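You operate a simulated robot arm through the tools that you are given. There is no shell and no other tool.

You are at the controls of a simulated robot arm. One attempt, no reset.

JOB
Shut down the grey bench: slider up, plate wiped, readout and tester off.
Fine: the run-out tester; wipe with the blue pad and put it back. What is to be rubbed or washed off counts as gone when no trace of it is left.

The check looks at the end state, three seconds after you hand in, the way a careful person would. Anything else that was tipped, shoved, dropped, spilled or broken makes it a failure.

ROBOT AND FRAMES
A 7-joint arm with a two-finger parallel gripper, fixed in place. Base frame: the origin is at the foot of the arm, x ahead of it, y to its left, z up. Lengths are in mm, angles in degrees, forces in N, time in s.
With the tool pointing down near the work surface it reaches from about 300 to 700 mm from the base axis. Its first joint turns from -66.0 to 66.0 degrees. Payload 1.57 kg.
The TCP is the grasp point between the finger pads, 30 mm short of the fingertips. In the tool frame z runs along the fingers and y along their closing line. Largest opening 110 mm; finger width 24, thickness 12; the body of the gripper, 48 by 112 mm, starts 78 mm behind the TCP.
Orientation is told as [roll, pitch, yaw] about the base's x, y, z axes, in that order, counted from this pose: with the fingers straight down and closing along the base's y, the tool's x points along the base's -x, its y along +y and its z along -z.

CONTROLS
- The arm moves only by the tool servo_tool. Its argument "deltas" is text: rows parted by semicolons, each of 6 numbers parted by spaces: the shift along the base's x, y, z in units of 25 mm (1.0 is 25 mm), then the turn, a rotation vector about the base's x, y, z in units of 4 degrees (1.0 is 4 degrees). In form: tx ty tz wx wy wz; .... A call has 1 to 20 rows; each row shifts and turns the commanded pose from where the row before left it. "hand" is the closure in counts, from 0 (fully open) to 255 (shut), set as the call begins (left out, the last holds). A call with a number of a shift or a turn outside -1 to 1 is refused whole. A row lasts 0.2 s, in which the tool goes at most 50 mm and 8.6 degrees; a call with a longer step from one row to the next is refused whole, and so is a gripper value outside its range. Where a pose cannot be reached the arm comes as near as it can. A force on the tool above 40 N (or 10 N above the force at the start of the call, whichever is more), or a blocked arm, ends the call early, and 0.2 s more pass. Each finger travels about 108 mm/s and halts on what it meets, pressing with about 22 N; the grip force reading is that of the motor and also rises with nothing between the fingers. The clock runs only during rows and for 0.2 s after the last one: add rows that do not move to give the fingers time. It gives the time, the measured TCP pose, the force on the tool (base axes), the opening and the grip force at its end, in the units of the frame above (readings bear some noise), with the torque about the TCP (base axes, N m) and any sound that the robot's microphone picked up.
- Cameras (640 x 400 px; columns grow to the right, rows downward): "scene" is fixed at [165.1, -393.7, 1399.3]; the picture's right is [0.77, -0.64, 0.00], its down [-0.39, -0.46, -0.80] and it looks along [0.51, 0.61, -0.61] (base axes); focal length 230 px, centre (320, 200). "wrist" rides on the gripper at [70, 16, -141] in the tool frame; the picture's right is [-0.23, 0.97, 0.00], its down [-0.86, -0.20, -0.48] and it looks along [-0.47, -0.11, 0.88] (tool axes); focal length 222 px, centre (320, 200). There is no depth. A picture from a camera that has moved, and an enlarged one, comes with that camera's place and axes in the base frame and with its lens.
- capture(camera): a new picture of that camera. No time passes.
- inspect(camera, box): a new picture of the part [left, top, right, bottom] of that camera's present view, enlarged. No time passes.
- finish_job(): hands the job in; it is judged then, once.

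Places have to be worked out from the pictures, the camera data and where the tool is seen. Open the gripper and draw the arm clear of the work before you hand the job in, unless the task says otherwise.

The tools are called as name(argument=value, ...) on one line, values as JSON. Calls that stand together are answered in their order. servo_tool: Moves the arm, as the interface text tells. Its arguments: {"type":"object","properties":{"deltas":{"type":"string"},"hand":{"type":"number"}},"required":["deltas"]} The other tools are called the same way: capture (camera) takes a picture; inspect (camera, box) takes an enlarged picture of a part of a camera's view; finish_job () hands the job in.

At the start:

```text
clock: 0.0
position: [381.9, 50.1, 1264.5]
orientation: [0.0, 0.0, 0.0]
wrist_force: [-0.4, -0.8, 0.3]
moment: [0.0, 0.04, -0.01]
opening: 109.9
gripper_force: 0.0
```

scene: 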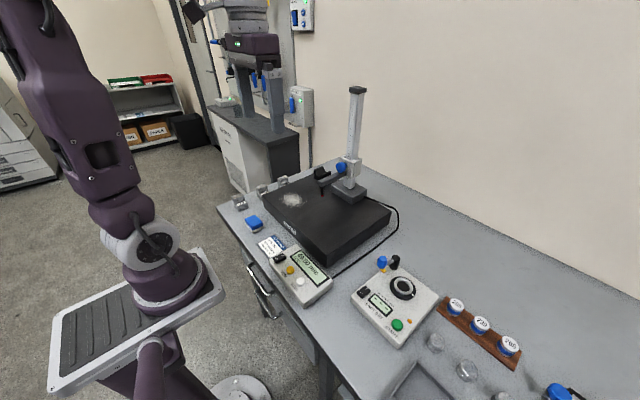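
wrist: 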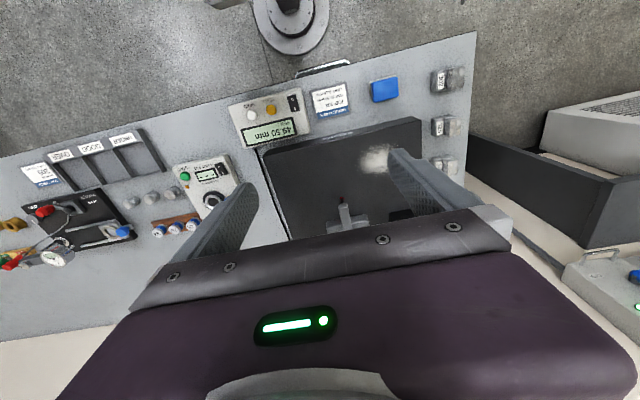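

I start by looking closely at the bench in enlarged views of both cameras.

inspect(camera="scene", box=[210, 80, 410, 205])

inspect(camera="scene", box=[220, 190, 380, 310])

inspect(camera="scene", box=[330, 240, 490, 360])

inspect(camera="wrist", box=[220, 60, 480, 240])

inspect(camera="wrist", box=[0, 100, 260, 290])

```text
3.20 times, centred on (310, 142) of scene
camera zoom: at [165.1, -393.7, 1399.3], right [0.77, -0.64, 0.0], down [-0.39, -0.46, -0.8], along [0.51, 0.61, -0.61], focal length 734 px, centre (352, 384)
```

zoom: 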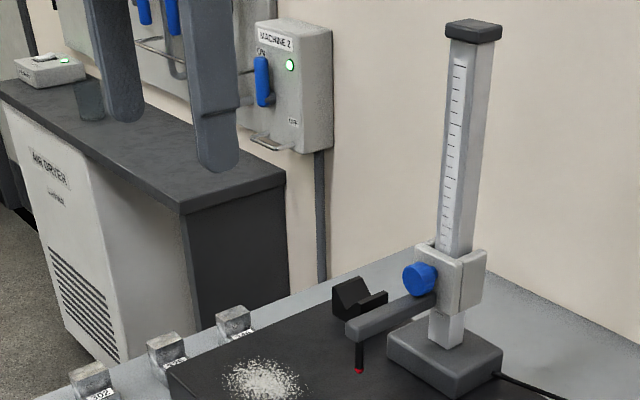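

```text
3.33 times, centred on (300, 250) of scene
camera zoom: at [165.1, -393.7, 1399.3], right [0.77, -0.64, 0.0], down [-0.39, -0.46, -0.8], along [0.51, 0.61, -0.61], focal length 765 px, centre (387, 33)
```

zoom: 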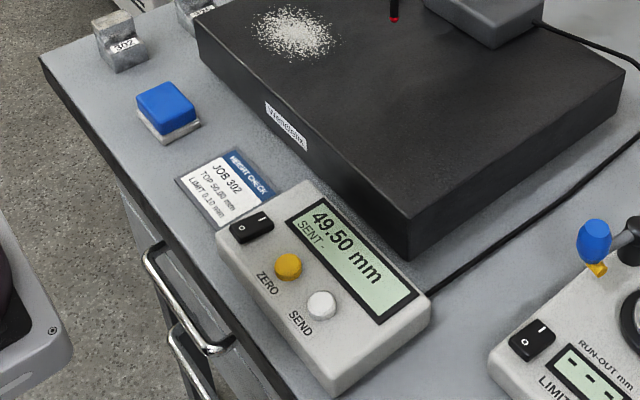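

```text
3.33 times, centred on (410, 300) of scene
camera zoom: at [165.1, -393.7, 1399.3], right [0.77, -0.64, 0.0], down [-0.39, -0.46, -0.8], along [0.51, 0.61, -0.61], focal length 765 px, centre (20, -133)
```

zoom: 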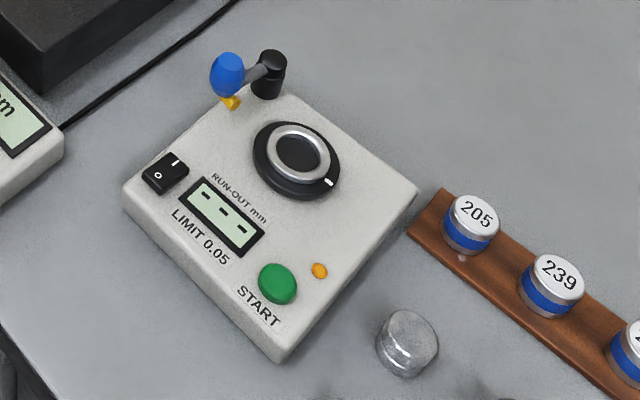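

```text
2.22 times, centred on (350, 150) of wrist
camera zoom: at [311.7, 67.2, 1405.7], right [0.23, 0.97, 0.0], down [0.86, -0.2, 0.48], along [0.47, -0.11, -0.88], focal length 494 px, centre (253, 311)
```

zoom: 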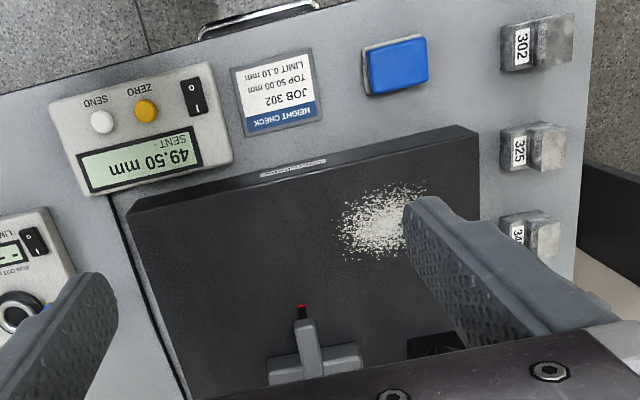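

```text
2.11 times, centred on (130, 195) of wrist
camera zoom: at [311.7, 67.2, 1405.7], right [0.23, 0.97, 0.0], down [0.86, -0.2, 0.48], along [0.47, -0.11, -0.88], focal length 468 px, centre (720, 210)
```

zoom: 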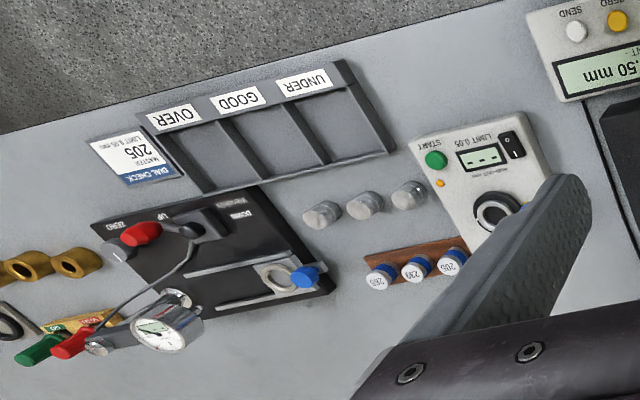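

The pad is near (365,200) with its top at about z 856. The bench is about z 835, the plate top about 914, the powder near (500,160), and the gauge column near (660,45). I move above the pad for a closer look.

servo_tool(deltas="-0.068 0.6 -0.8 0 0 0;-0.068 0.6 -0.8 0 0 0;-0.068 0.6 -0.8 0 0 0;-0.068 0.6 -0.8 0 0 0;-0.068 0.6 -0.8 0 0 0;-0.068 0.6 -0.8 0 0 0;-0.068 0.6 -0.8 0 0 0;-0.068 0.6 -0.8 0 0 0;-0.068 0.6 -0.8 0 0 0;-0.068 0.6 -0.8 0 0 0;0 0 0 0 0 0;0 0 0 0 0 0", hand=0)

capture(camera="wrist")

capture(camera="scene")

```text
clock: 2.6
position: [365.8, 200.0, 1063.8]
orientation: [0.0, 0.0, 0.0]
wrist_force: [0.4, -0.3, -0.3]
moment: [0.01, 0.03, -0.03]
opening: 110.0
gripper_force: 0.1
```

```text
taken
camera wrist: at [294.9, 217.4, 1205.1], right [0.23, 0.97, 0.0], down [0.86, -0.2, 0.48], along [0.47, -0.11, -0.88], focal length 222 px, centre (320, 200)
```

wrist: 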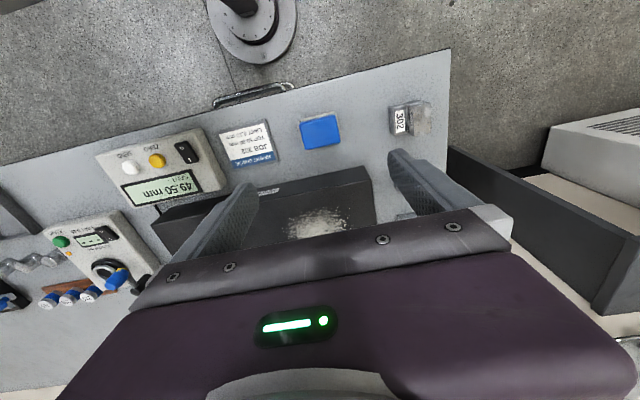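

```text
taken
```

scene: 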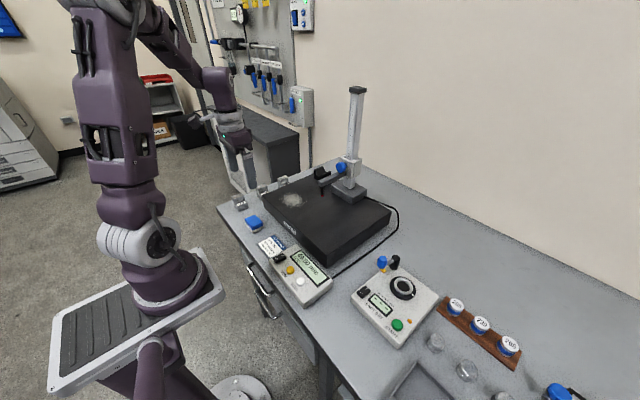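

The pad shows at about (321,131) in the wrist view. I zoom in on the pad, the readout and the tester.

inspect(camera="wrist", box=[220, 80, 380, 180])

inspect(camera="wrist", box=[40, 120, 240, 245])

inspect(camera="scene", box=[300, 80, 400, 210])

inspect(camera="scene", box=[235, 175, 315, 225])

```text
4.00 times, centred on (300, 130) of wrist
camera zoom: at [294.9, 217.4, 1205.1], right [0.23, 0.97, 0.0], down [0.86, -0.2, 0.48], along [0.47, -0.11, -0.88], focal length 888 px, centre (400, 480)
```

zoom: 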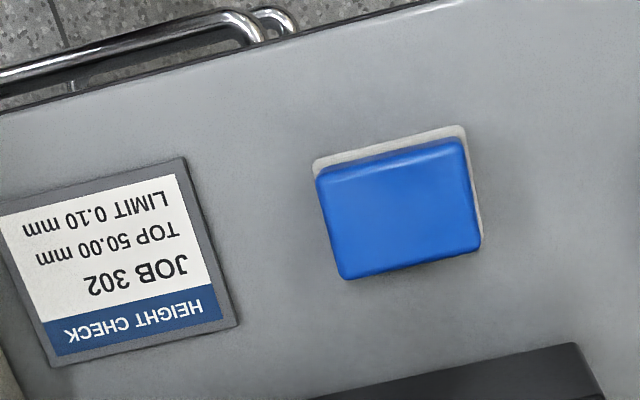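

```text
3.20 times, centred on (140, 182) of wrist
camera zoom: at [294.9, 217.4, 1205.1], right [0.23, 0.97, 0.0], down [0.86, -0.2, 0.48], along [0.47, -0.11, -0.88], focal length 711 px, centre (896, 256)
```

zoom: 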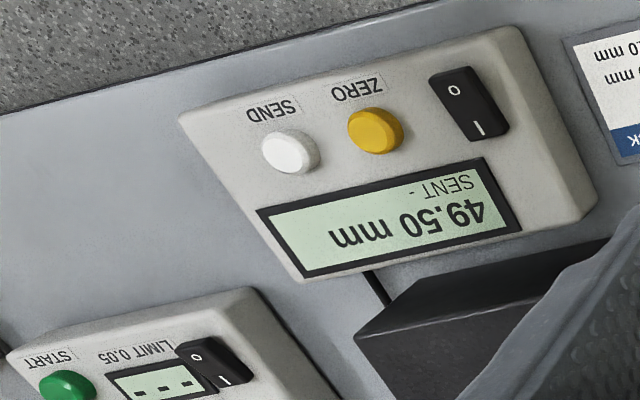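

```text
3.08 times, centred on (350, 145) of scene
camera zoom: at [165.1, -393.7, 1399.3], right [0.77, -0.64, 0.0], down [-0.39, -0.46, -0.8], along [0.51, 0.61, -0.61], focal length 706 px, centre (228, 369)
```

zoom: 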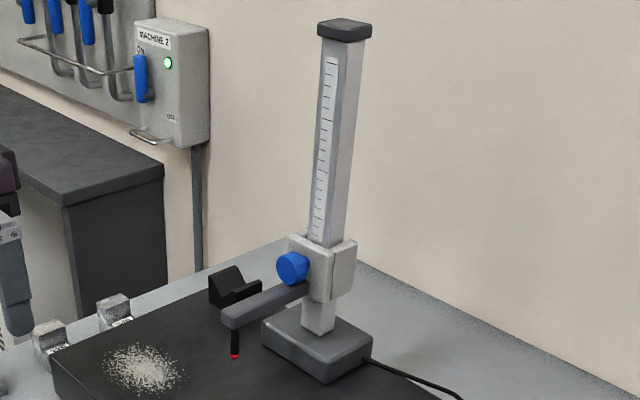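

```text
8.00 times, centred on (275, 200) of scene
camera zoom: at [165.1, -393.7, 1399.3], right [0.77, -0.64, 0.0], down [-0.39, -0.46, -0.8], along [0.51, 0.61, -0.61], focal length 1836 px, centre (680, 200)
```

zoom: 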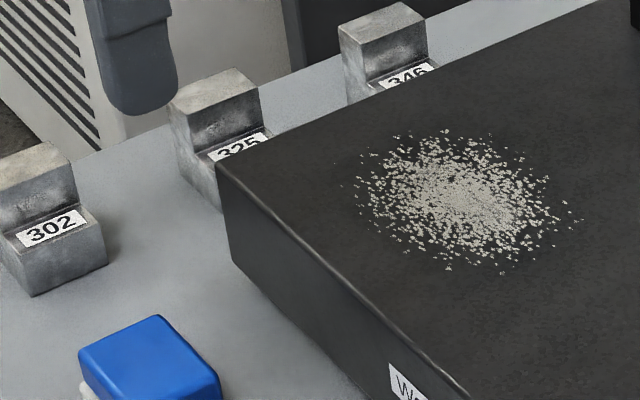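

The pad measures roughly 38 (x) by 55 (y), centred near (366,201), and is aligned with the axes. I go down to z 905 over it and check.

servo_tool(deltas="0 0.04 -0.9 0 0 0;0 0 -0.9 0 0 0;0 0 -0.9 0 0 0;0 0 -0.9 0 0 0;0 0 -0.9 0 0 0;0 0 -0.9 0 0 0;0 0 -0.95 0 0 0;0 0 0 0 0 0;0 0 0 0 0 0", hand=0)

capture(camera="wrist")

inspect(camera="scene", box=[200, 160, 330, 240])

```text
clock: 4.6
position: [365.5, 201.9, 906.5]
orientation: [0.0, 0.0, -0.1]
wrist_force: [-0.4, 0.1, -0.5]
moment: [0.01, 0.01, 0.01]
opening: 109.9
gripper_force: 0.1
```

```text
taken
camera wrist: at [295.3, 218.1, 1048.3], right [0.23, 0.97, 0.0], down [0.86, -0.2, 0.48], along [0.47, -0.11, -0.88], focal length 222 px, centre (320, 200)
```

wrist: 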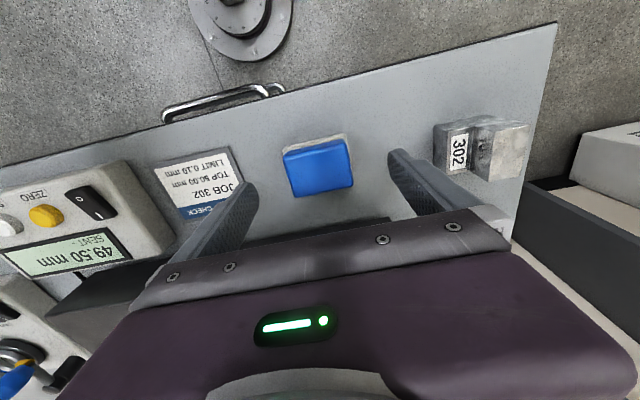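

```text
4.92 times, centred on (265, 200) of scene
camera zoom: at [165.1, -393.7, 1399.3], right [0.77, -0.64, 0.0], down [-0.39, -0.46, -0.8], along [0.51, 0.61, -0.61], focal length 1130 px, centre (591, 200)
```

zoom: 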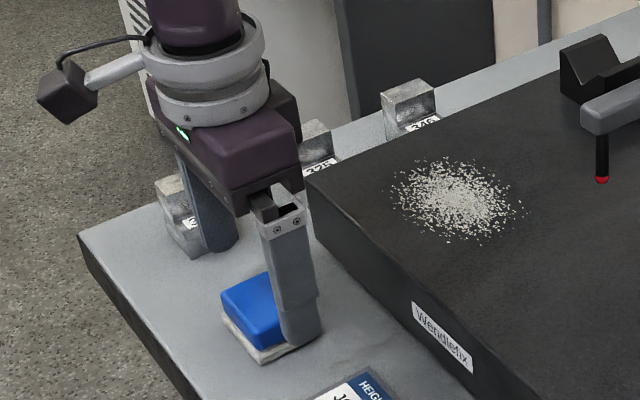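

inspect(camera="wrist", box=[230, 110, 430, 235])

```text
3.20 times, centred on (330, 172) of wrist
camera zoom: at [295.3, 218.1, 1048.3], right [0.23, 0.97, 0.0], down [0.86, -0.2, 0.48], along [0.47, -0.11, -0.88], focal length 711 px, centre (288, 288)
```

zoom: 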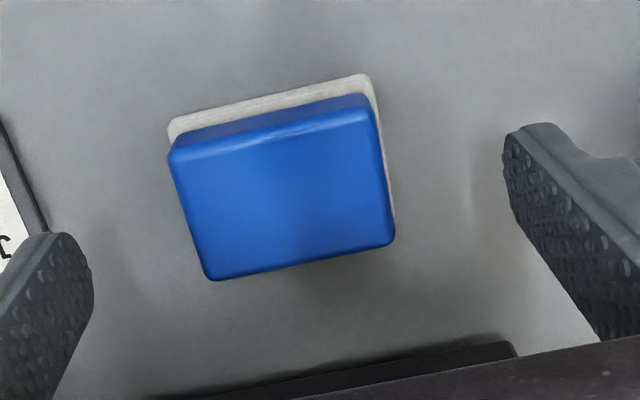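

The pad's centre is about (367.5, 200.7) and its top is near z 860. I lower to TCP z≈876 so the tips sit on the blue body, and check before closing.

servo_tool(deltas="0.07 -0.04 -0.4 0 0 0;0 0 -0.4 0 0 0;0 0 -0.42 0 0 0;0 0 0 0 0 0;0 0 0 0 0 0", hand=0)

inspect(camera="scene", box=[215, 180, 295, 240])

inspect(camera="wrist", box=[230, 110, 430, 235])

```text
clock: 5.8
position: [366.1, 200.5, 876.1]
orientation: [0.0, 0.0, 0.0]
wrist_force: [0.5, 0.3, -0.8]
moment: [-0.01, -0.02, 0.0]
opening: 110.0
gripper_force: 0.1
```

```text
6.67 times, centred on (255, 210) of scene
camera zoom: at [165.1, -393.7, 1399.3], right [0.77, -0.64, 0.0], down [-0.39, -0.46, -0.8], along [0.51, 0.61, -0.61], focal length 1530 px, centre (753, 133)
```

zoom: 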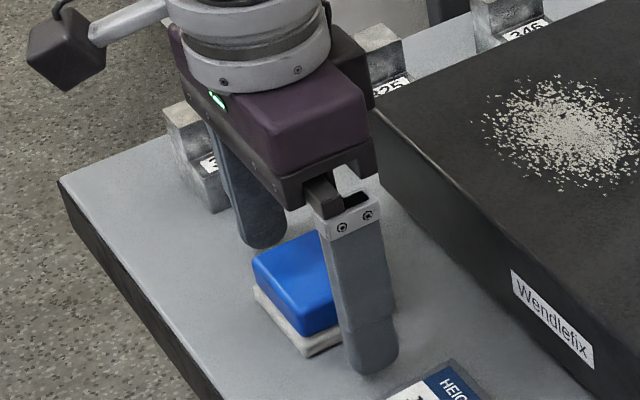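

```text
3.20 times, centred on (330, 172) of wrist
camera zoom: at [295.9, 217.8, 1017.0], right [0.23, 0.97, 0.0], down [0.86, -0.2, 0.48], along [0.47, -0.11, -0.88], focal length 711 px, centre (288, 288)
```

zoom: 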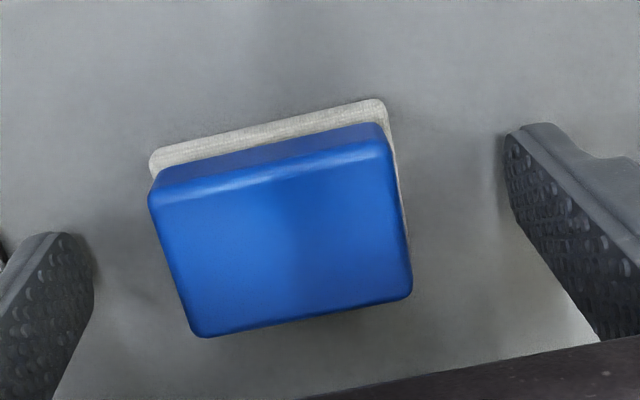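

The fingers straddle the pad above the felt, centred to within about 1 mm. I close on it.

servo_tool(deltas="0.06 0 0 0 0 0;0 0 0 0 0 0;0 0 0 0 0 0;0 0 0 0 0 0;0 0 0 0 0 0;0 0 0 0 0 0", hand=255)

inspect(camera="wrist", box=[230, 110, 430, 235])

```text
clock: 7.2
position: [368.1, 200.0, 874.7]
orientation: [0.0, 0.0, 0.1]
wrist_force: [0.7, 0.0, 1.2]
moment: [-0.04, -0.01, 0.03]
opening: 59.0
gripper_force: 22.0
```

```text
3.20 times, centred on (330, 172) of wrist
camera zoom: at [297.7, 217.4, 1016.5], right [0.23, 0.97, 0.0], down [0.86, -0.2, 0.48], along [0.47, -0.11, -0.88], focal length 711 px, centre (288, 288)
```

zoom: 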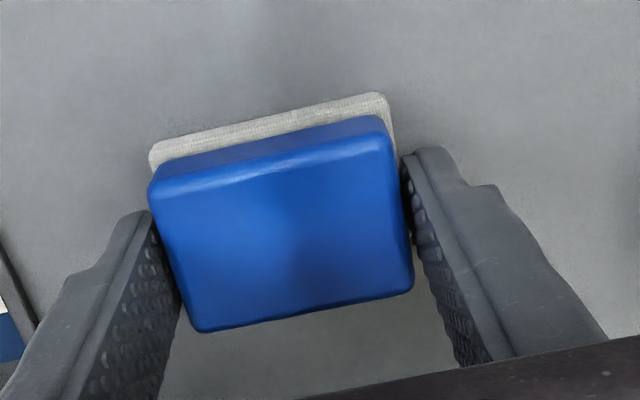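

Gripped at an opening of 59, at TCP (368,200,875). I lift straight up and carry it over the powder at (465,190) with clearance.

servo_tool(deltas="0 0 0.3 0 0 0;0 0 0.7 0 0 0;0 0 1 0 0 0;0 0 1 0 0 0;0 0 1 0 0 0;0 0 1 0 0 0;0.5 0 0 0 0 0;0.9 -0.1 0 0 0 0;0.9 -0.1 0 0 0 0;0.9 -0.1 0 0 0 0;0.7 -0.1 0 0 0 0;0 0 0 0 0 0;0 0 0 0 0 0")

capture(camera="wrist")

inspect(camera="scene", box=[235, 140, 395, 240])

```text
clock: 10.0
position: [465.8, 190.9, 999.6]
orientation: [0.1, 0.0, 0.0]
wrist_force: [0.4, 0.8, -0.9]
moment: [0.02, -0.03, 0.03]
opening: 59.0
gripper_force: 22.1
```

```text
taken
camera wrist: at [395.1, 207.9, 1141.8], right [0.23, 0.97, 0.0], down [0.86, -0.2, 0.48], along [0.47, -0.11, -0.88], focal length 222 px, centre (320, 200)
```

wrist: 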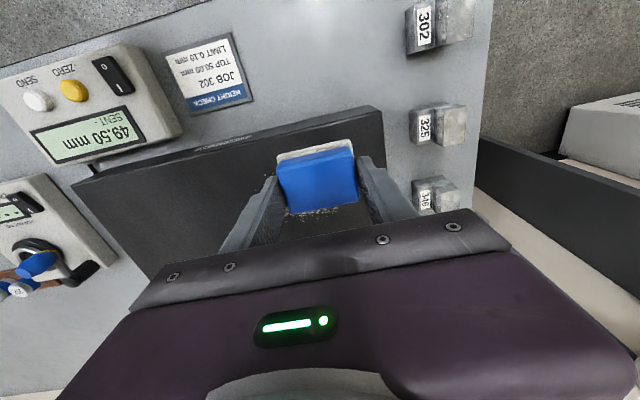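

```text
4.00 times, centred on (315, 190) of scene
camera zoom: at [165.1, -393.7, 1399.3], right [0.77, -0.64, 0.0], down [-0.39, -0.46, -0.8], along [0.51, 0.61, -0.61], focal length 918 px, centre (340, 240)
```

zoom: 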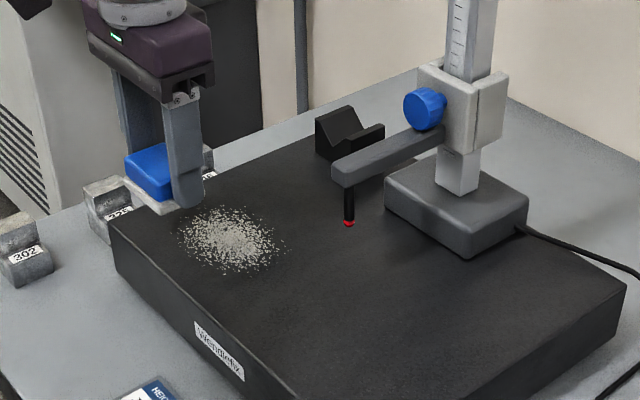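

The pad holds well. I lower toward the plate, first to z≈962, then in small steps watching the force.

servo_tool(deltas="0 0 -0.5 0 0 0;0 0 -0.5 0 0 0;0 0 -0.4 0 0 0;0 0 -0.1 0 0 0;0 0 0 0 0 0")

servo_tool(deltas="0 0 -0.1 0 0 0;0 0 -0.1 0 0 0;0 0 0 0 0 0")

inspect(camera="scene", box=[235, 140, 395, 240])

```text
clock: 11.2
position: [465.3, 190.1, 962.5]
orientation: [0.0, 0.0, 0.0]
wrist_force: [-0.8, 0.5, 0.7]
moment: [0.0, -0.02, -0.01]
opening: 59.2
gripper_force: 22.0
```

```text
clock: 12.0
position: [464.0, 190.6, 957.7]
orientation: [0.0, 0.1, 0.0]
wrist_force: [-0.2, -0.5, -0.2]
moment: [0.01, -0.01, 0.02]
opening: 58.9
gripper_force: 22.1
```

```text
4.00 times, centred on (315, 190) of scene
camera zoom: at [165.1, -393.7, 1399.3], right [0.77, -0.64, 0.0], down [-0.39, -0.46, -0.8], along [0.51, 0.61, -0.61], focal length 918 px, centre (340, 240)
```

zoom: 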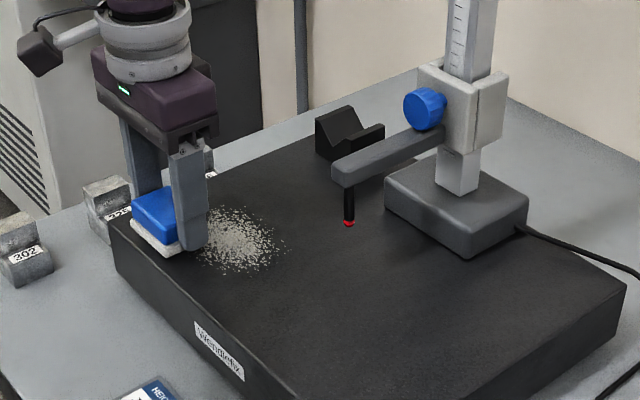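

No contact yet at 957.7. I continue in small steps.

servo_tool(deltas="0 0 -0.05 0 0 0;0 0 -0.05 0 0 0;0 0 0 0 0 0")

servo_tool(deltas="0 0 -0.05 0 0 0;0 0 -0.05 0 0 0;0 0 0 0 0 0")

```text
clock: 12.8
position: [465.0, 190.0, 954.8]
orientation: [0.0, 0.0, 0.0]
wrist_force: [-0.4, -0.4, 0.3]
moment: [0.0, 0.04, 0.01]
opening: 58.9
gripper_force: 22.4
```

```text
clock: 13.6
position: [465.5, 191.0, 951.2]
orientation: [0.1, 0.0, 0.0]
wrist_force: [-0.4, 0.4, -1.0]
moment: [0.0, -0.05, 0.01]
opening: 59.0
gripper_force: 22.1
```

servo_tool(deltas="0 0 -0.05 0 0 0;0 0 0 0 0 0")

servo_tool(deltas="0 0 -0.05 0 0 0;0 0 0 0 0 0")

servo_tool(deltas="0 0 -0.05 0 0 0;0 0 0 0 0 0")

inspect(camera="scene", box=[245, 170, 325, 220])

```text
clock: 14.2
position: [466.0, 189.7, 951.0]
orientation: [0.1, 0.0, 0.0]
wrist_force: [-0.7, -0.4, 0.4]
moment: [-0.03, 0.01, -0.05]
opening: 59.0
gripper_force: 22.1
```

```text
clock: 14.8
position: [465.9, 189.8, 950.0]
orientation: [0.0, 0.0, -0.1]
wrist_force: [-0.7, 0.1, 0.3]
moment: [0.01, 0.01, 0.01]
opening: 59.2
gripper_force: 22.1
```

```text
clock: 15.4
position: [465.6, 189.3, 948.5]
orientation: [-0.1, 0.0, 0.0]
wrist_force: [0.5, 0.4, -0.6]
moment: [-0.01, -0.03, -0.02]
opening: 59.0
gripper_force: 21.9
```

```text
8.00 times, centred on (285, 195) of scene
camera zoom: at [165.1, -393.7, 1399.3], right [0.77, -0.64, 0.0], down [-0.39, -0.46, -0.8], along [0.51, 0.61, -0.61], focal length 1836 px, centre (600, 240)
```

zoom: 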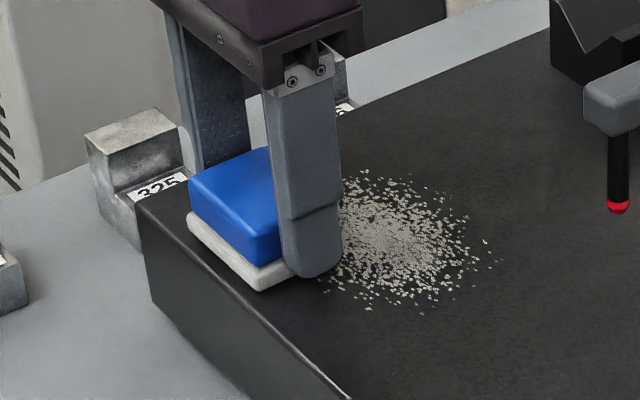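

Still no contact; the plate top must be a bit lower than my estimate. I continue stepping down.

servo_tool(deltas="0 0 -0.05 0 0 0;0 0 -0.05 0 0 0;0 0 0 0 0 0")

servo_tool(deltas="0 0 -0.05 0 0 0;0 0 0 0 0 0")

servo_tool(deltas="0 0 -0.05 0 0 0;0 0 0 0 0 0")

servo_tool(deltas="0 0 -0.05 0 0 0;0 0 0 0 0 0")

inspect(camera="scene", box=[245, 170, 325, 220])

```text
clock: 16.2
position: [465.9, 189.0, 946.5]
orientation: [0.0, -0.1, -0.1]
wrist_force: [-0.1, -0.2, -0.9]
moment: [0.0, 0.0, 0.0]
opening: 59.2
gripper_force: 22.3
```

```text
clock: 16.8
position: [466.9, 190.2, 945.1]
orientation: [0.0, 0.0, 0.0]
wrist_force: [0.6, -0.3, 1.5]
moment: [0.02, 0.0, -0.05]
opening: 58.9
gripper_force: 21.8
```

```text
clock: 17.4
position: [465.7, 190.0, 944.8]
orientation: [0.0, -0.2, 0.0]
wrist_force: [-0.2, -1.8, 16.4]
moment: [-0.08, 0.03, 0.02]
opening: 58.8
gripper_force: 21.5
```

```text
clock: 18.0
position: [465.0, 189.7, 943.2]
orientation: [0.1, -0.2, 0.0]
wrist_force: [3.6, 1.3, 14.7]
moment: [0.0, -0.14, 0.0]
opening: 59.1
gripper_force: 21.8
```

```text
8.00 times, centred on (285, 195) of scene
camera zoom: at [164.9, -393.8, 1399.3], right [0.77, -0.64, 0.0], down [-0.39, -0.46, -0.8], along [0.51, 0.61, -0.61], focal length 1836 px, centre (600, 240)
```

zoom: 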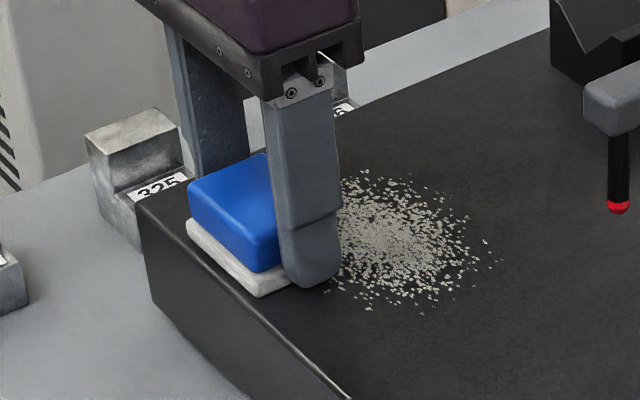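

Contact at TCP z≈944.5 with about 15 N. I ease off slightly and sweep the first line in y at x≈465.

servo_tool(deltas="0 0.2 -0.0 0 0 0;0 -0.6 0.02 0 0 0;0 -0.8 0 0 0 0;0 -0.8 0 0 0 0;0 -0.6 0 0 0 0;0 0 0 0 0 0")

inspect(camera="scene", box=[245, 170, 345, 232])

```text
clock: 19.4
position: [466.4, 125.8, 942.5]
orientation: [0.1, 0.1, 0.0]
wrist_force: [-0.2, 0.5, -0.4]
moment: [-0.01, 0.0, 0.0]
opening: 59.2
gripper_force: 22.1
```

```text
6.40 times, centred on (295, 201) of scene
camera zoom: at [165.1, -393.7, 1399.3], right [0.77, -0.64, 0.0], down [-0.39, -0.46, -0.8], along [0.51, 0.61, -0.61], focal length 1469 px, centre (480, 194)
```

zoom: 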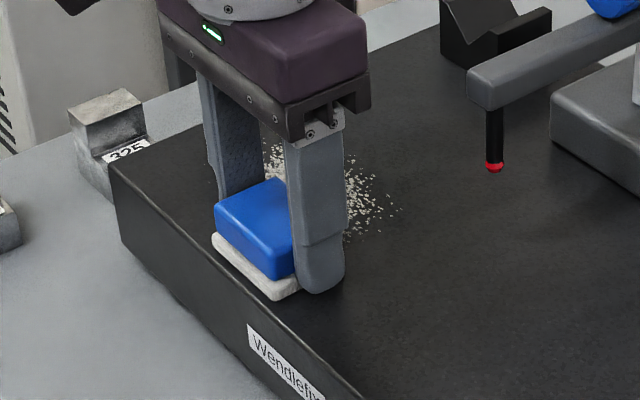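

The near strip appears cleared, but the force has dropped to zero. I press 2 mm lower, step to x≈487 and sweep back.

servo_tool(deltas="0 0 -0.06 0 0 0;0 0 0 0 0 0")

servo_tool(deltas="0.4 0 0 0 0 0;0.4 0 0 0 0 0;0 0.6 0 0 0 0;0 0.7 0 0 0 0;0 0.7 0 0 0 0;0 0.8 0 0 0 0;0 0 0 0 0 0")

inspect(camera="scene", box=[245, 170, 345, 232])

```text
clock: 20.0
position: [466.4, 125.3, 942.2]
orientation: [0.0, -0.1, 0.1]
wrist_force: [-0.4, 0.2, 15.2]
moment: [0.07, 0.02, -0.01]
opening: 59.1
gripper_force: 22.5
```

```text
clock: 21.6
position: [486.2, 195.6, 942.3]
orientation: [0.0, 0.0, 0.0]
wrist_force: [-0.4, -2.4, 7.8]
moment: [-0.14, 0.02, -0.01]
opening: 58.8
gripper_force: 21.6
```

```text
6.40 times, centred on (295, 201) of scene
camera zoom: at [164.9, -393.8, 1399.3], right [0.77, -0.64, 0.0], down [-0.39, -0.46, -0.8], along [0.51, 0.61, -0.61], focal length 1469 px, centre (480, 194)
```

zoom: 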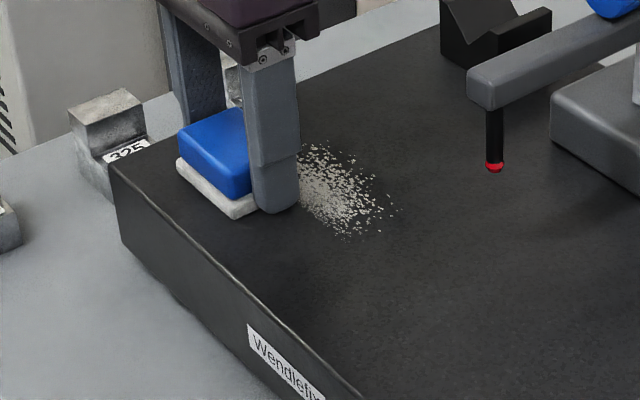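

It is working; everything nearer than x≈505 is gone. Next lines are at x≈506 and x≈524.

servo_tool(deltas="0.4 0 0 0 0 0;0.4 0 0 0 0 0;0 -0.7 0 0 0 0;0 -0.7 0 0 0 0;0 -0.7 0 0 0 0;0 -0.7 0 0 0 0;0 0 0 0 0 0")

inspect(camera="scene", box=[245, 150, 375, 232])

```text
clock: 23.2
position: [505.8, 124.3, 941.9]
orientation: [0.0, 0.1, -0.1]
wrist_force: [0.0, 4.5, 11.9]
moment: [0.2, 0.04, 0.01]
opening: 59.0
gripper_force: 22.0
```

```text
4.88 times, centred on (310, 191) of scene
camera zoom: at [164.9, -393.7, 1399.3], right [0.77, -0.64, 0.0], down [-0.39, -0.46, -0.8], along [0.51, 0.61, -0.61], focal length 1119 px, centre (369, 244)
```

zoom: 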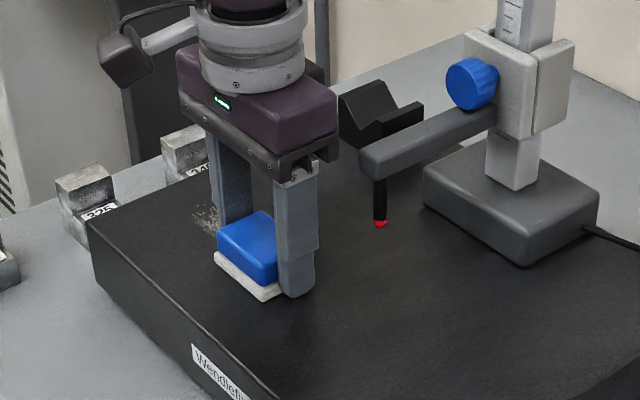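

A little remains beyond the gripper. I move away from the probe (y+), then sweep at x≈526 toward +y.

servo_tool(deltas="0.2 0.5 0 0 0 0;0.4 0 0 0 0 0;0.2 0 0 0 0 0;0 -0.3 0 0 0 0;0 0.7 0 0 0 0;0 0.7 0 0 0 0;0 0.7 0 0 0 0;0 0.5 0 0 0 0;0 0.3 0 0 0 0;0 0 0 0 0 0")

inspect(camera="scene", box=[245, 150, 375, 232])

capture(camera="wrist")

```text
clock: 25.4
position: [526.1, 203.8, 944.2]
orientation: [0.0, 0.0, -0.1]
wrist_force: [-0.2, -0.2, -0.9]
moment: [0.0, 0.0, 0.01]
opening: 59.1
gripper_force: 21.8
```

```text
4.88 times, centred on (310, 191) of scene
camera zoom: at [165.1, -393.7, 1399.3], right [0.77, -0.64, 0.0], down [-0.39, -0.46, -0.8], along [0.51, 0.61, -0.61], focal length 1119 px, centre (369, 244)
```

zoom: 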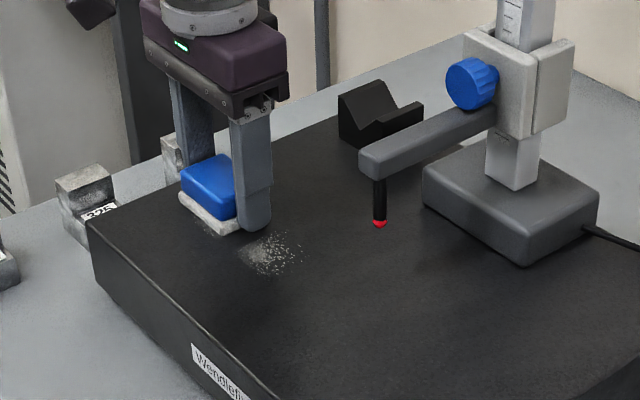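

```text
taken
camera wrist: at [456.0, 220.2, 1083.9], right [0.23, 0.97, 0.0], down [0.86, -0.2, 0.48], along [0.47, -0.11, -0.88], focal length 222 px, centre (320, 200)
```

wrist: 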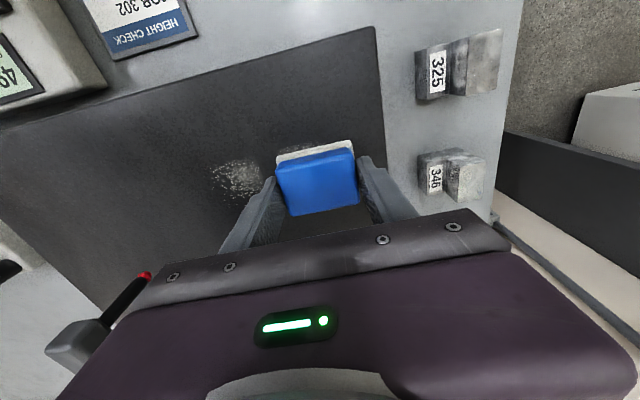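

A faint patch remains; I zoom in to locate it.

inspect(camera="wrist", box=[180, 110, 380, 235])

inspect(camera="scene", box=[265, 180, 325, 218])

```text
3.20 times, centred on (280, 172) of wrist
camera zoom: at [456.0, 220.2, 1083.9], right [0.23, 0.97, 0.0], down [0.86, -0.2, 0.48], along [0.47, -0.11, -0.88], focal length 711 px, centre (448, 288)
```

zoom: 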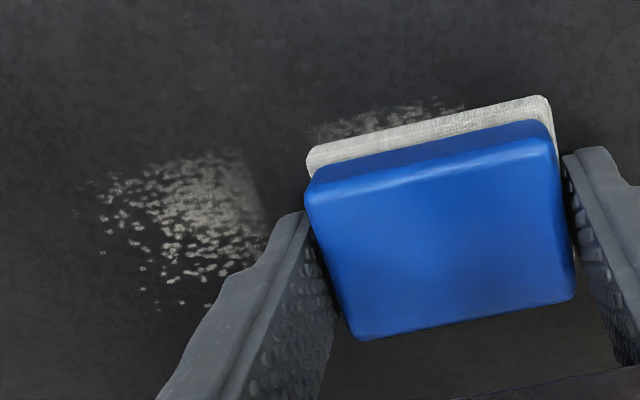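

```text
10.53 times, centred on (295, 199) of scene
camera zoom: at [165.1, -393.7, 1399.3], right [0.77, -0.64, 0.0], down [-0.39, -0.46, -0.8], along [0.51, 0.61, -0.61], focal length 2416 px, centre (583, 210)
```

zoom: 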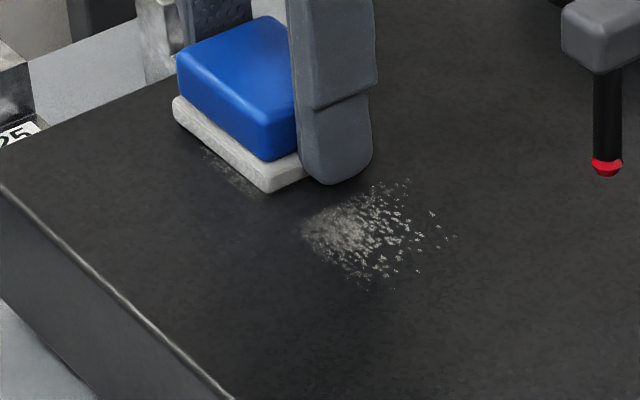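

The dirt fades with each pressed pass; patches remain at x 497–540, y 108–158 and around (500,192). I press down again here and rub the second patch first.

servo_tool(deltas="0 0 -0.05 0 0 0;0 0 0 0 0 0")

servo_tool(deltas="0 0 -0.04 0 0 0;0 0 0 0 0 0")

```text
clock: 26.0
position: [526.7, 203.2, 941.7]
orientation: [-0.1, -0.1, 0.0]
wrist_force: [0.4, 0.6, 8.5]
moment: [-0.19, 0.05, 0.01]
opening: 59.2
gripper_force: 21.7
```

```text
clock: 26.6
position: [526.4, 203.1, 940.7]
orientation: [0.1, -0.1, -0.1]
wrist_force: [-1.3, 2.1, 16.1]
moment: [0.04, 0.02, -0.01]
opening: 59.2
gripper_force: 21.9
```

servo_tool(deltas="-0.5 0 0 0 0 0;-0.5 0 0 0 0 0;-0.3 0 0 0 0 0;0 -0.5 0 0 0 0;0 -0.5 0 0 0 0;0 0.5 0 0 0 0;0 0.5 0 0 0 0;0.4 0 0 0 0 0;0 -0.5 0 0 0 0;0 -0.5 0 0 0 0;0 0 0 0 0 0")

inspect(camera="wrist", box=[180, 110, 380, 235])

inspect(camera="scene", box=[265, 180, 325, 218])

```text
clock: 27.6
position: [494.8, 200.4, 940.6]
orientation: [0.8, -0.5, 0.3]
wrist_force: [-2.1, 0.9, 3.0]
moment: [-0.06, 0.06, -0.06]
opening: 59.0
gripper_force: 22.5
stopped in row 4: the force on the tool passed its limit at 47 N (the readings are from after the stop); the commanded pose is now the measured one
```

```text
3.20 times, centred on (280, 172) of wrist
camera zoom: at [422.3, 216.0, 1081.9], right [0.22, 0.97, 0.01], down [0.85, -0.2, 0.48], along [0.47, -0.09, -0.88], focal length 711 px, centre (448, 288)
```

zoom: 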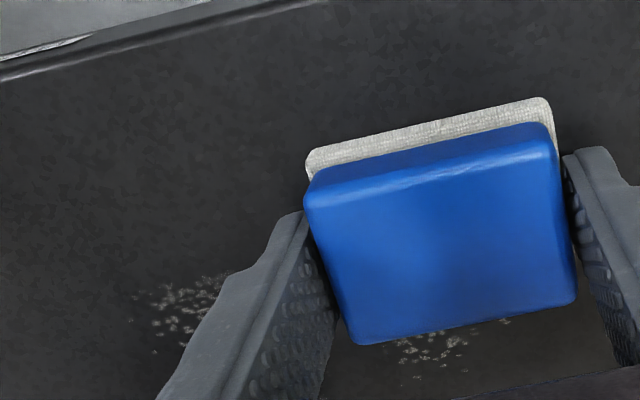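

```text
10.53 times, centred on (295, 199) of scene
camera zoom: at [165.0, -393.7, 1399.3], right [0.77, -0.64, 0.0], down [-0.39, -0.46, -0.8], along [0.51, 0.61, -0.61], focal length 2416 px, centre (583, 210)
```

zoom: 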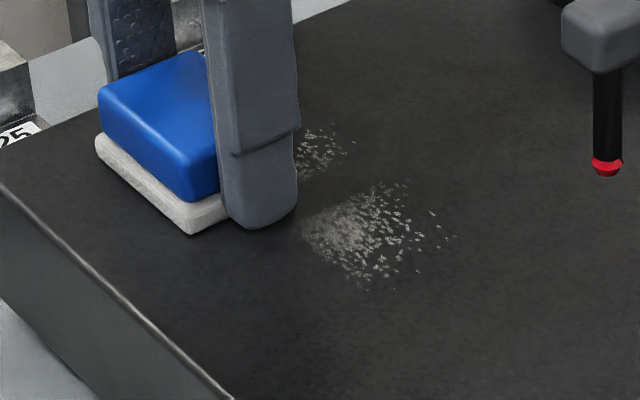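

A force spike stopped the sweep, and the pad may have slid up in the grip. I set it here on the plate, open a little, level the tool, rise about 4 mm and grip again for more fingertip clearance.

servo_tool(deltas="0 0 0 0 0 0;0 0 0 0 0 0;0 0 0.16 -0.2 0.12 -0.08;0 0 0 0 0 0;0 0 0 0 0 0", hand=93)

inspect(camera="wrist", box=[220, 100, 420, 225])

inspect(camera="scene", box=[255, 175, 315, 213])

```text
clock: 28.8
position: [494.7, 200.5, 943.9]
orientation: [-0.1, 0.0, 0.0]
wrist_force: [-0.2, -0.1, -0.5]
moment: [0.03, -0.01, -0.01]
opening: 70.1
gripper_force: 0.2
```

```text
3.20 times, centred on (320, 162) of wrist
camera zoom: at [423.6, 218.1, 1086.2], right [0.23, 0.97, 0.0], down [0.85, -0.2, 0.48], along [0.47, -0.11, -0.88], focal length 711 px, centre (320, 320)
```

zoom: 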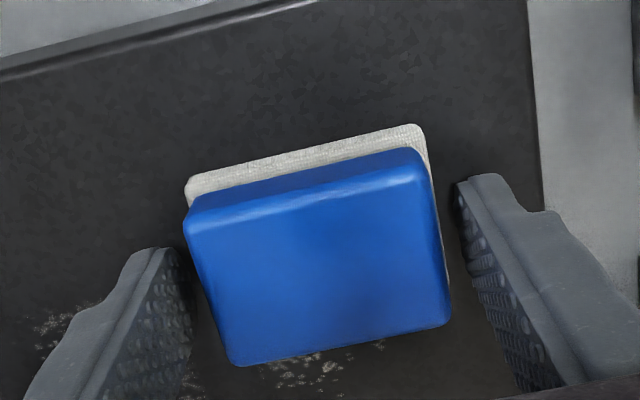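

```text
10.53 times, centred on (285, 194) of scene
camera zoom: at [165.1, -393.7, 1399.3], right [0.77, -0.64, 0.0], down [-0.39, -0.46, -0.8], along [0.51, 0.61, -0.61], focal length 2416 px, centre (688, 263)
```

zoom: 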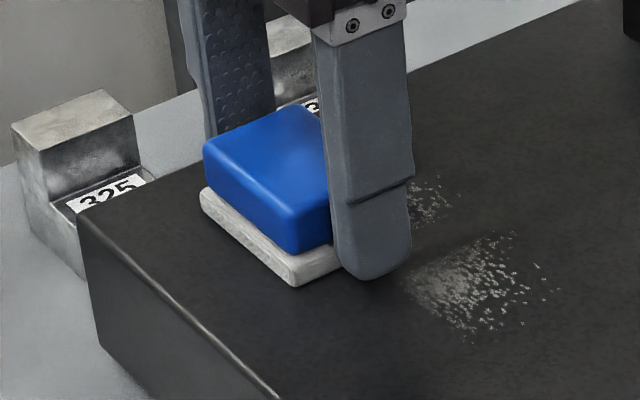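

The felt is about 10 mm thick, so the tips were squeezing the felt. I rise 4 mm more and close on the blue body.

servo_tool(deltas="0 0 0.16 0 0 0;0 0 0 0 0 0", hand=93)

servo_tool(deltas="0 0 0 0 0 0;0 0 0 0 0 0;0 0 0 0 0 0;0 0 0 0 0 0", hand=255)

inspect(camera="scene", box=[255, 175, 315, 213])

```text
clock: 29.4
position: [494.5, 201.4, 947.8]
orientation: [-0.1, -0.1, 0.0]
wrist_force: [0.6, -0.5, -0.4]
moment: [0.02, -0.01, -0.05]
opening: 69.9
gripper_force: 0.1
```

```text
clock: 30.4
position: [493.8, 200.7, 949.0]
orientation: [-0.1, -0.1, 0.0]
wrist_force: [-0.4, -0.2, 2.6]
moment: [-0.09, -0.04, -0.01]
opening: 59.0
gripper_force: 21.9
```

```text
10.53 times, centred on (285, 194) of scene
camera zoom: at [165.0, -393.7, 1399.3], right [0.77, -0.64, 0.0], down [-0.39, -0.46, -0.8], along [0.51, 0.61, -0.61], focal length 2416 px, centre (688, 263)
```

zoom: 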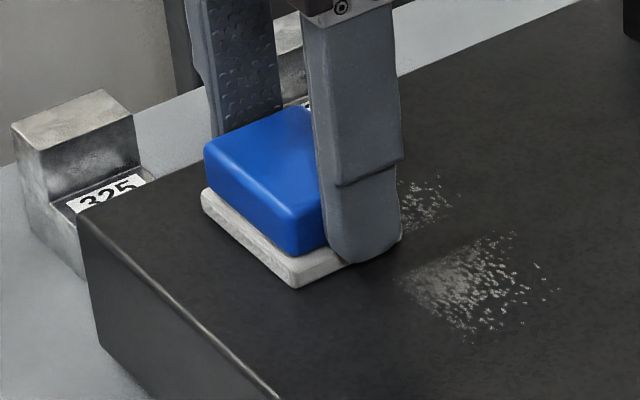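

The grip is now on the blue body (59 mm) with the tips above the felt. I press down lightly.

servo_tool(deltas="0 0 -0.04 0 0 0;0 0 0 0 0 0")

servo_tool(deltas="0.4 0 0 0 0 0;0.4 0 0 0 0 0;0 -0.4 0 0 0 0;0 -0.4 0 0 0 0;0 0 0 0 0 0")

inspect(camera="scene", box=[255, 165, 345, 222])

```text
clock: 31.0
position: [492.9, 200.7, 948.2]
orientation: [0.0, 0.0, 0.0]
wrist_force: [-0.9, -0.6, 15.0]
moment: [-0.06, 0.15, 0.0]
opening: 59.4
gripper_force: 22.0
```

```text
clock: 32.2
position: [515.5, 180.5, 948.4]
orientation: [-0.1, 0.1, 0.0]
wrist_force: [1.5, 3.1, 9.1]
moment: [0.22, -0.01, 0.02]
opening: 59.0
gripper_force: 22.4
```

```text
7.02 times, centred on (300, 194) of scene
camera zoom: at [164.9, -393.7, 1399.3], right [0.77, -0.64, 0.0], down [-0.39, -0.46, -0.8], along [0.51, 0.61, -0.61], focal length 1610 px, centre (460, 246)
```

zoom: 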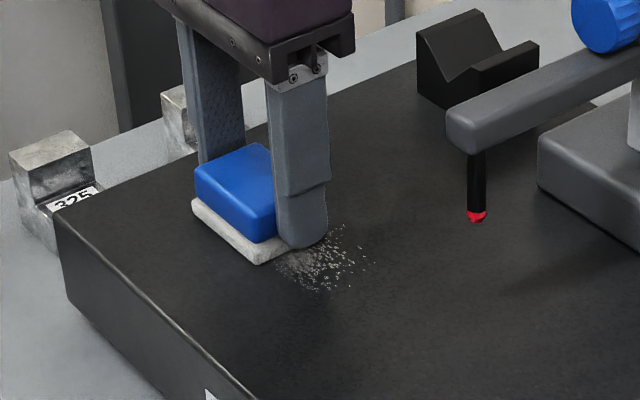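

Steady contact at about 9 N. I sweep −y to 125 and back, then repeat at x≈528.

servo_tool(deltas="0 -0.5 -0.01 0 0 0;0 -0.5 0 0 0 0;0 -0.5 0 0 0 0;0 -0.5 0 0 0 0;0 -0.3 0 0 0 0;0 0 0 0 0 0;0 0.5 0 0 0 0;0 0.5 0 0 0 0;0 0.5 0 0 0 0;0 0.5 0 0 0 0;0 0.5 0 0 0 0;0 0.4 0 0 0 0;0 0 0 0 0 0")

inspect(camera="scene", box=[255, 165, 345, 222])

inspect(camera="wrist", box=[180, 110, 380, 235])

```text
clock: 35.0
position: [515.8, 196.4, 948.6]
orientation: [0.0, 0.0, 0.0]
wrist_force: [-0.7, 0.8, 1.0]
moment: [0.0, 0.01, -0.03]
opening: 59.0
gripper_force: 22.4
```

```text
7.02 times, centred on (300, 194) of scene
camera zoom: at [165.1, -393.7, 1399.3], right [0.77, -0.64, 0.0], down [-0.39, -0.46, -0.8], along [0.51, 0.61, -0.61], focal length 1610 px, centre (460, 246)
```

zoom: 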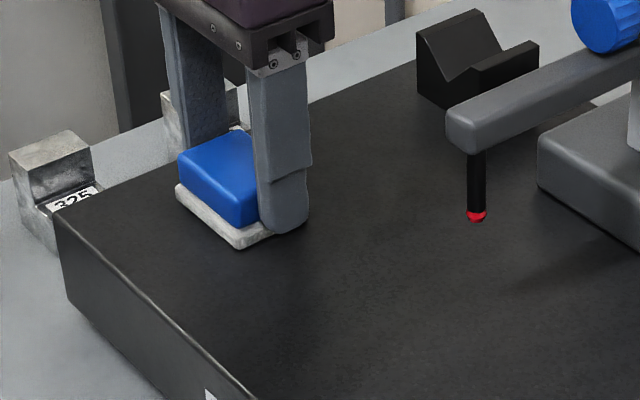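

```text
3.20 times, centred on (280, 172) of wrist
camera zoom: at [444.6, 213.4, 1089.9], right [0.23, 0.97, 0.0], down [0.85, -0.2, 0.48], along [0.47, -0.11, -0.88], focal length 711 px, centre (448, 288)
```

zoom: 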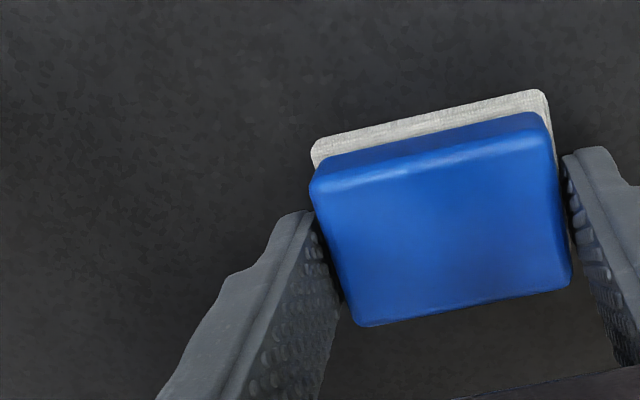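

The visible area is clean. I press again and do a pass at x≈530, then another back at x≈500 and x≈475, to catch faint traces.

servo_tool(deltas="0 0 -0.04 0 0 0;0.3 0 0 0 0 0;0.3 0.2 0 0 0 0;0 0 0 0 0 0;0 -0.5 0 0 0 0;0 -0.5 0 0 0 0;0 -0.5 0 0 0 0;0 -0.5 0 0 0 0;0 -0.5 0 0 0 0;0 -0.4 0 0 0 0;0 0 0 0 0 0;-0.4 0 0 0 0 0;-0.4 0 0 0 0 0;-0.4 0 0 0 0 0;0 0 0 0 0 0")

inspect(camera="scene", box=[255, 165, 345, 222])

```text
clock: 38.2
position: [497.6, 128.9, 946.5]
orientation: [-0.1, 0.1, 0.0]
wrist_force: [0.1, 0.3, 0.1]
moment: [-0.04, -0.01, 0.0]
opening: 59.1
gripper_force: 21.9
```

```text
7.02 times, centred on (300, 194) of scene
camera zoom: at [165.1, -393.7, 1399.3], right [0.77, -0.64, 0.0], down [-0.39, -0.46, -0.8], along [0.51, 0.61, -0.61], focal length 1610 px, centre (460, 246)
```

zoom: 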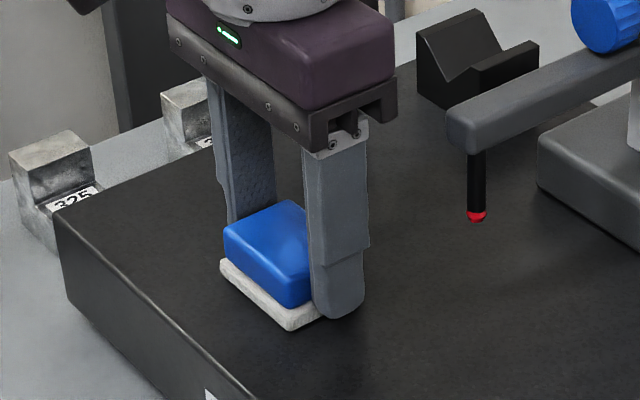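

servo_tool(deltas="0 0 -0.04 0 0 0;0 0.5 0 0 0 0;0 0.5 0 0 0 0;0 0.5 0 0 0 0;0 0.5 0 0 0 0;0 0.5 0 0 0 0;0 0.4 0 0 0 0;0 0 0 0 0 0;-0.4 0 0 0 0 0;-0.4 0 0 0 0 0;-0.3 0 0 0 0 0;0 -0.5 0 0 0 0;0 -0.5 0 0 0 0;0 -0.5 0 0 0 0;0 0 0 0 0 0")

servo_tool(deltas="0 0 0.4 0 0 0;0 0 0.8 0 0 0;-0.2 0 0.8 0 0 0;-0.8 0.5 0 0 0 0;-0.8 0.5 0 0 0 0;-0.8 0.5 0 0 0 0;-0.8 0.5 0 0 0 0;-0.5 0.4 0 0 0 0;0 0 0 0 0 0")

inspect(camera="scene", box=[255, 165, 345, 222])

capture(camera="wrist")

```text
clock: 41.4
position: [472.7, 163.0, 945.5]
orientation: [-0.2, -0.1, 0.1]
wrist_force: [0.1, 0.0, -0.3]
moment: [0.07, -0.02, 0.03]
opening: 59.1
gripper_force: 22.3
```

```text
clock: 43.4
position: [374.7, 223.9, 995.8]
orientation: [0.0, 0.0, -0.1]
wrist_force: [-0.3, -0.9, -0.2]
moment: [0.01, 0.0, -0.01]
opening: 59.0
gripper_force: 21.9
```

```text
7.02 times, centred on (300, 194) of scene
camera zoom: at [165.1, -393.7, 1399.3], right [0.77, -0.64, 0.0], down [-0.39, -0.46, -0.8], along [0.51, 0.61, -0.61], focal length 1610 px, centre (460, 246)
```

zoom: 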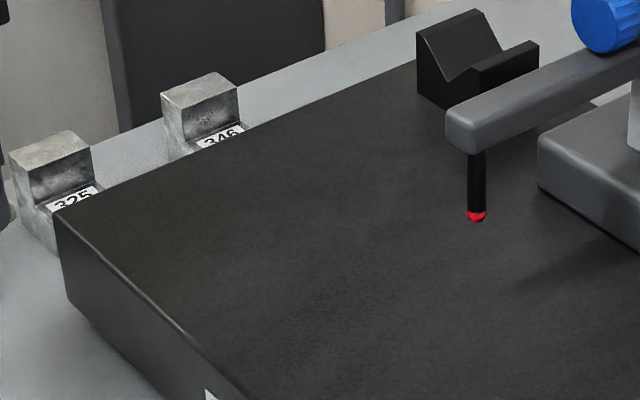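

```text
taken
camera wrist: at [303.4, 241.3, 1137.5], right [0.23, 0.97, 0.0], down [0.85, -0.2, 0.48], along [0.47, -0.11, -0.88], focal length 222 px, centre (320, 200)
```

wrist: 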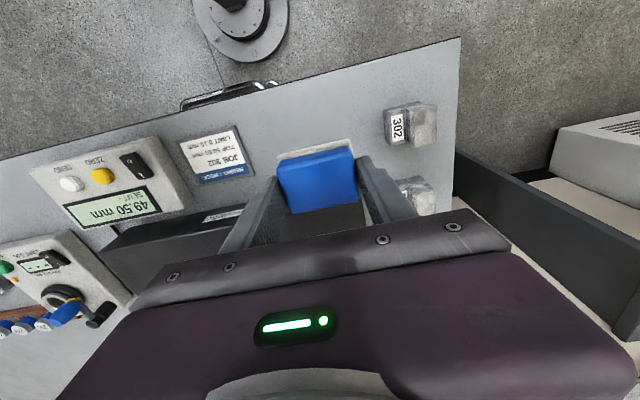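

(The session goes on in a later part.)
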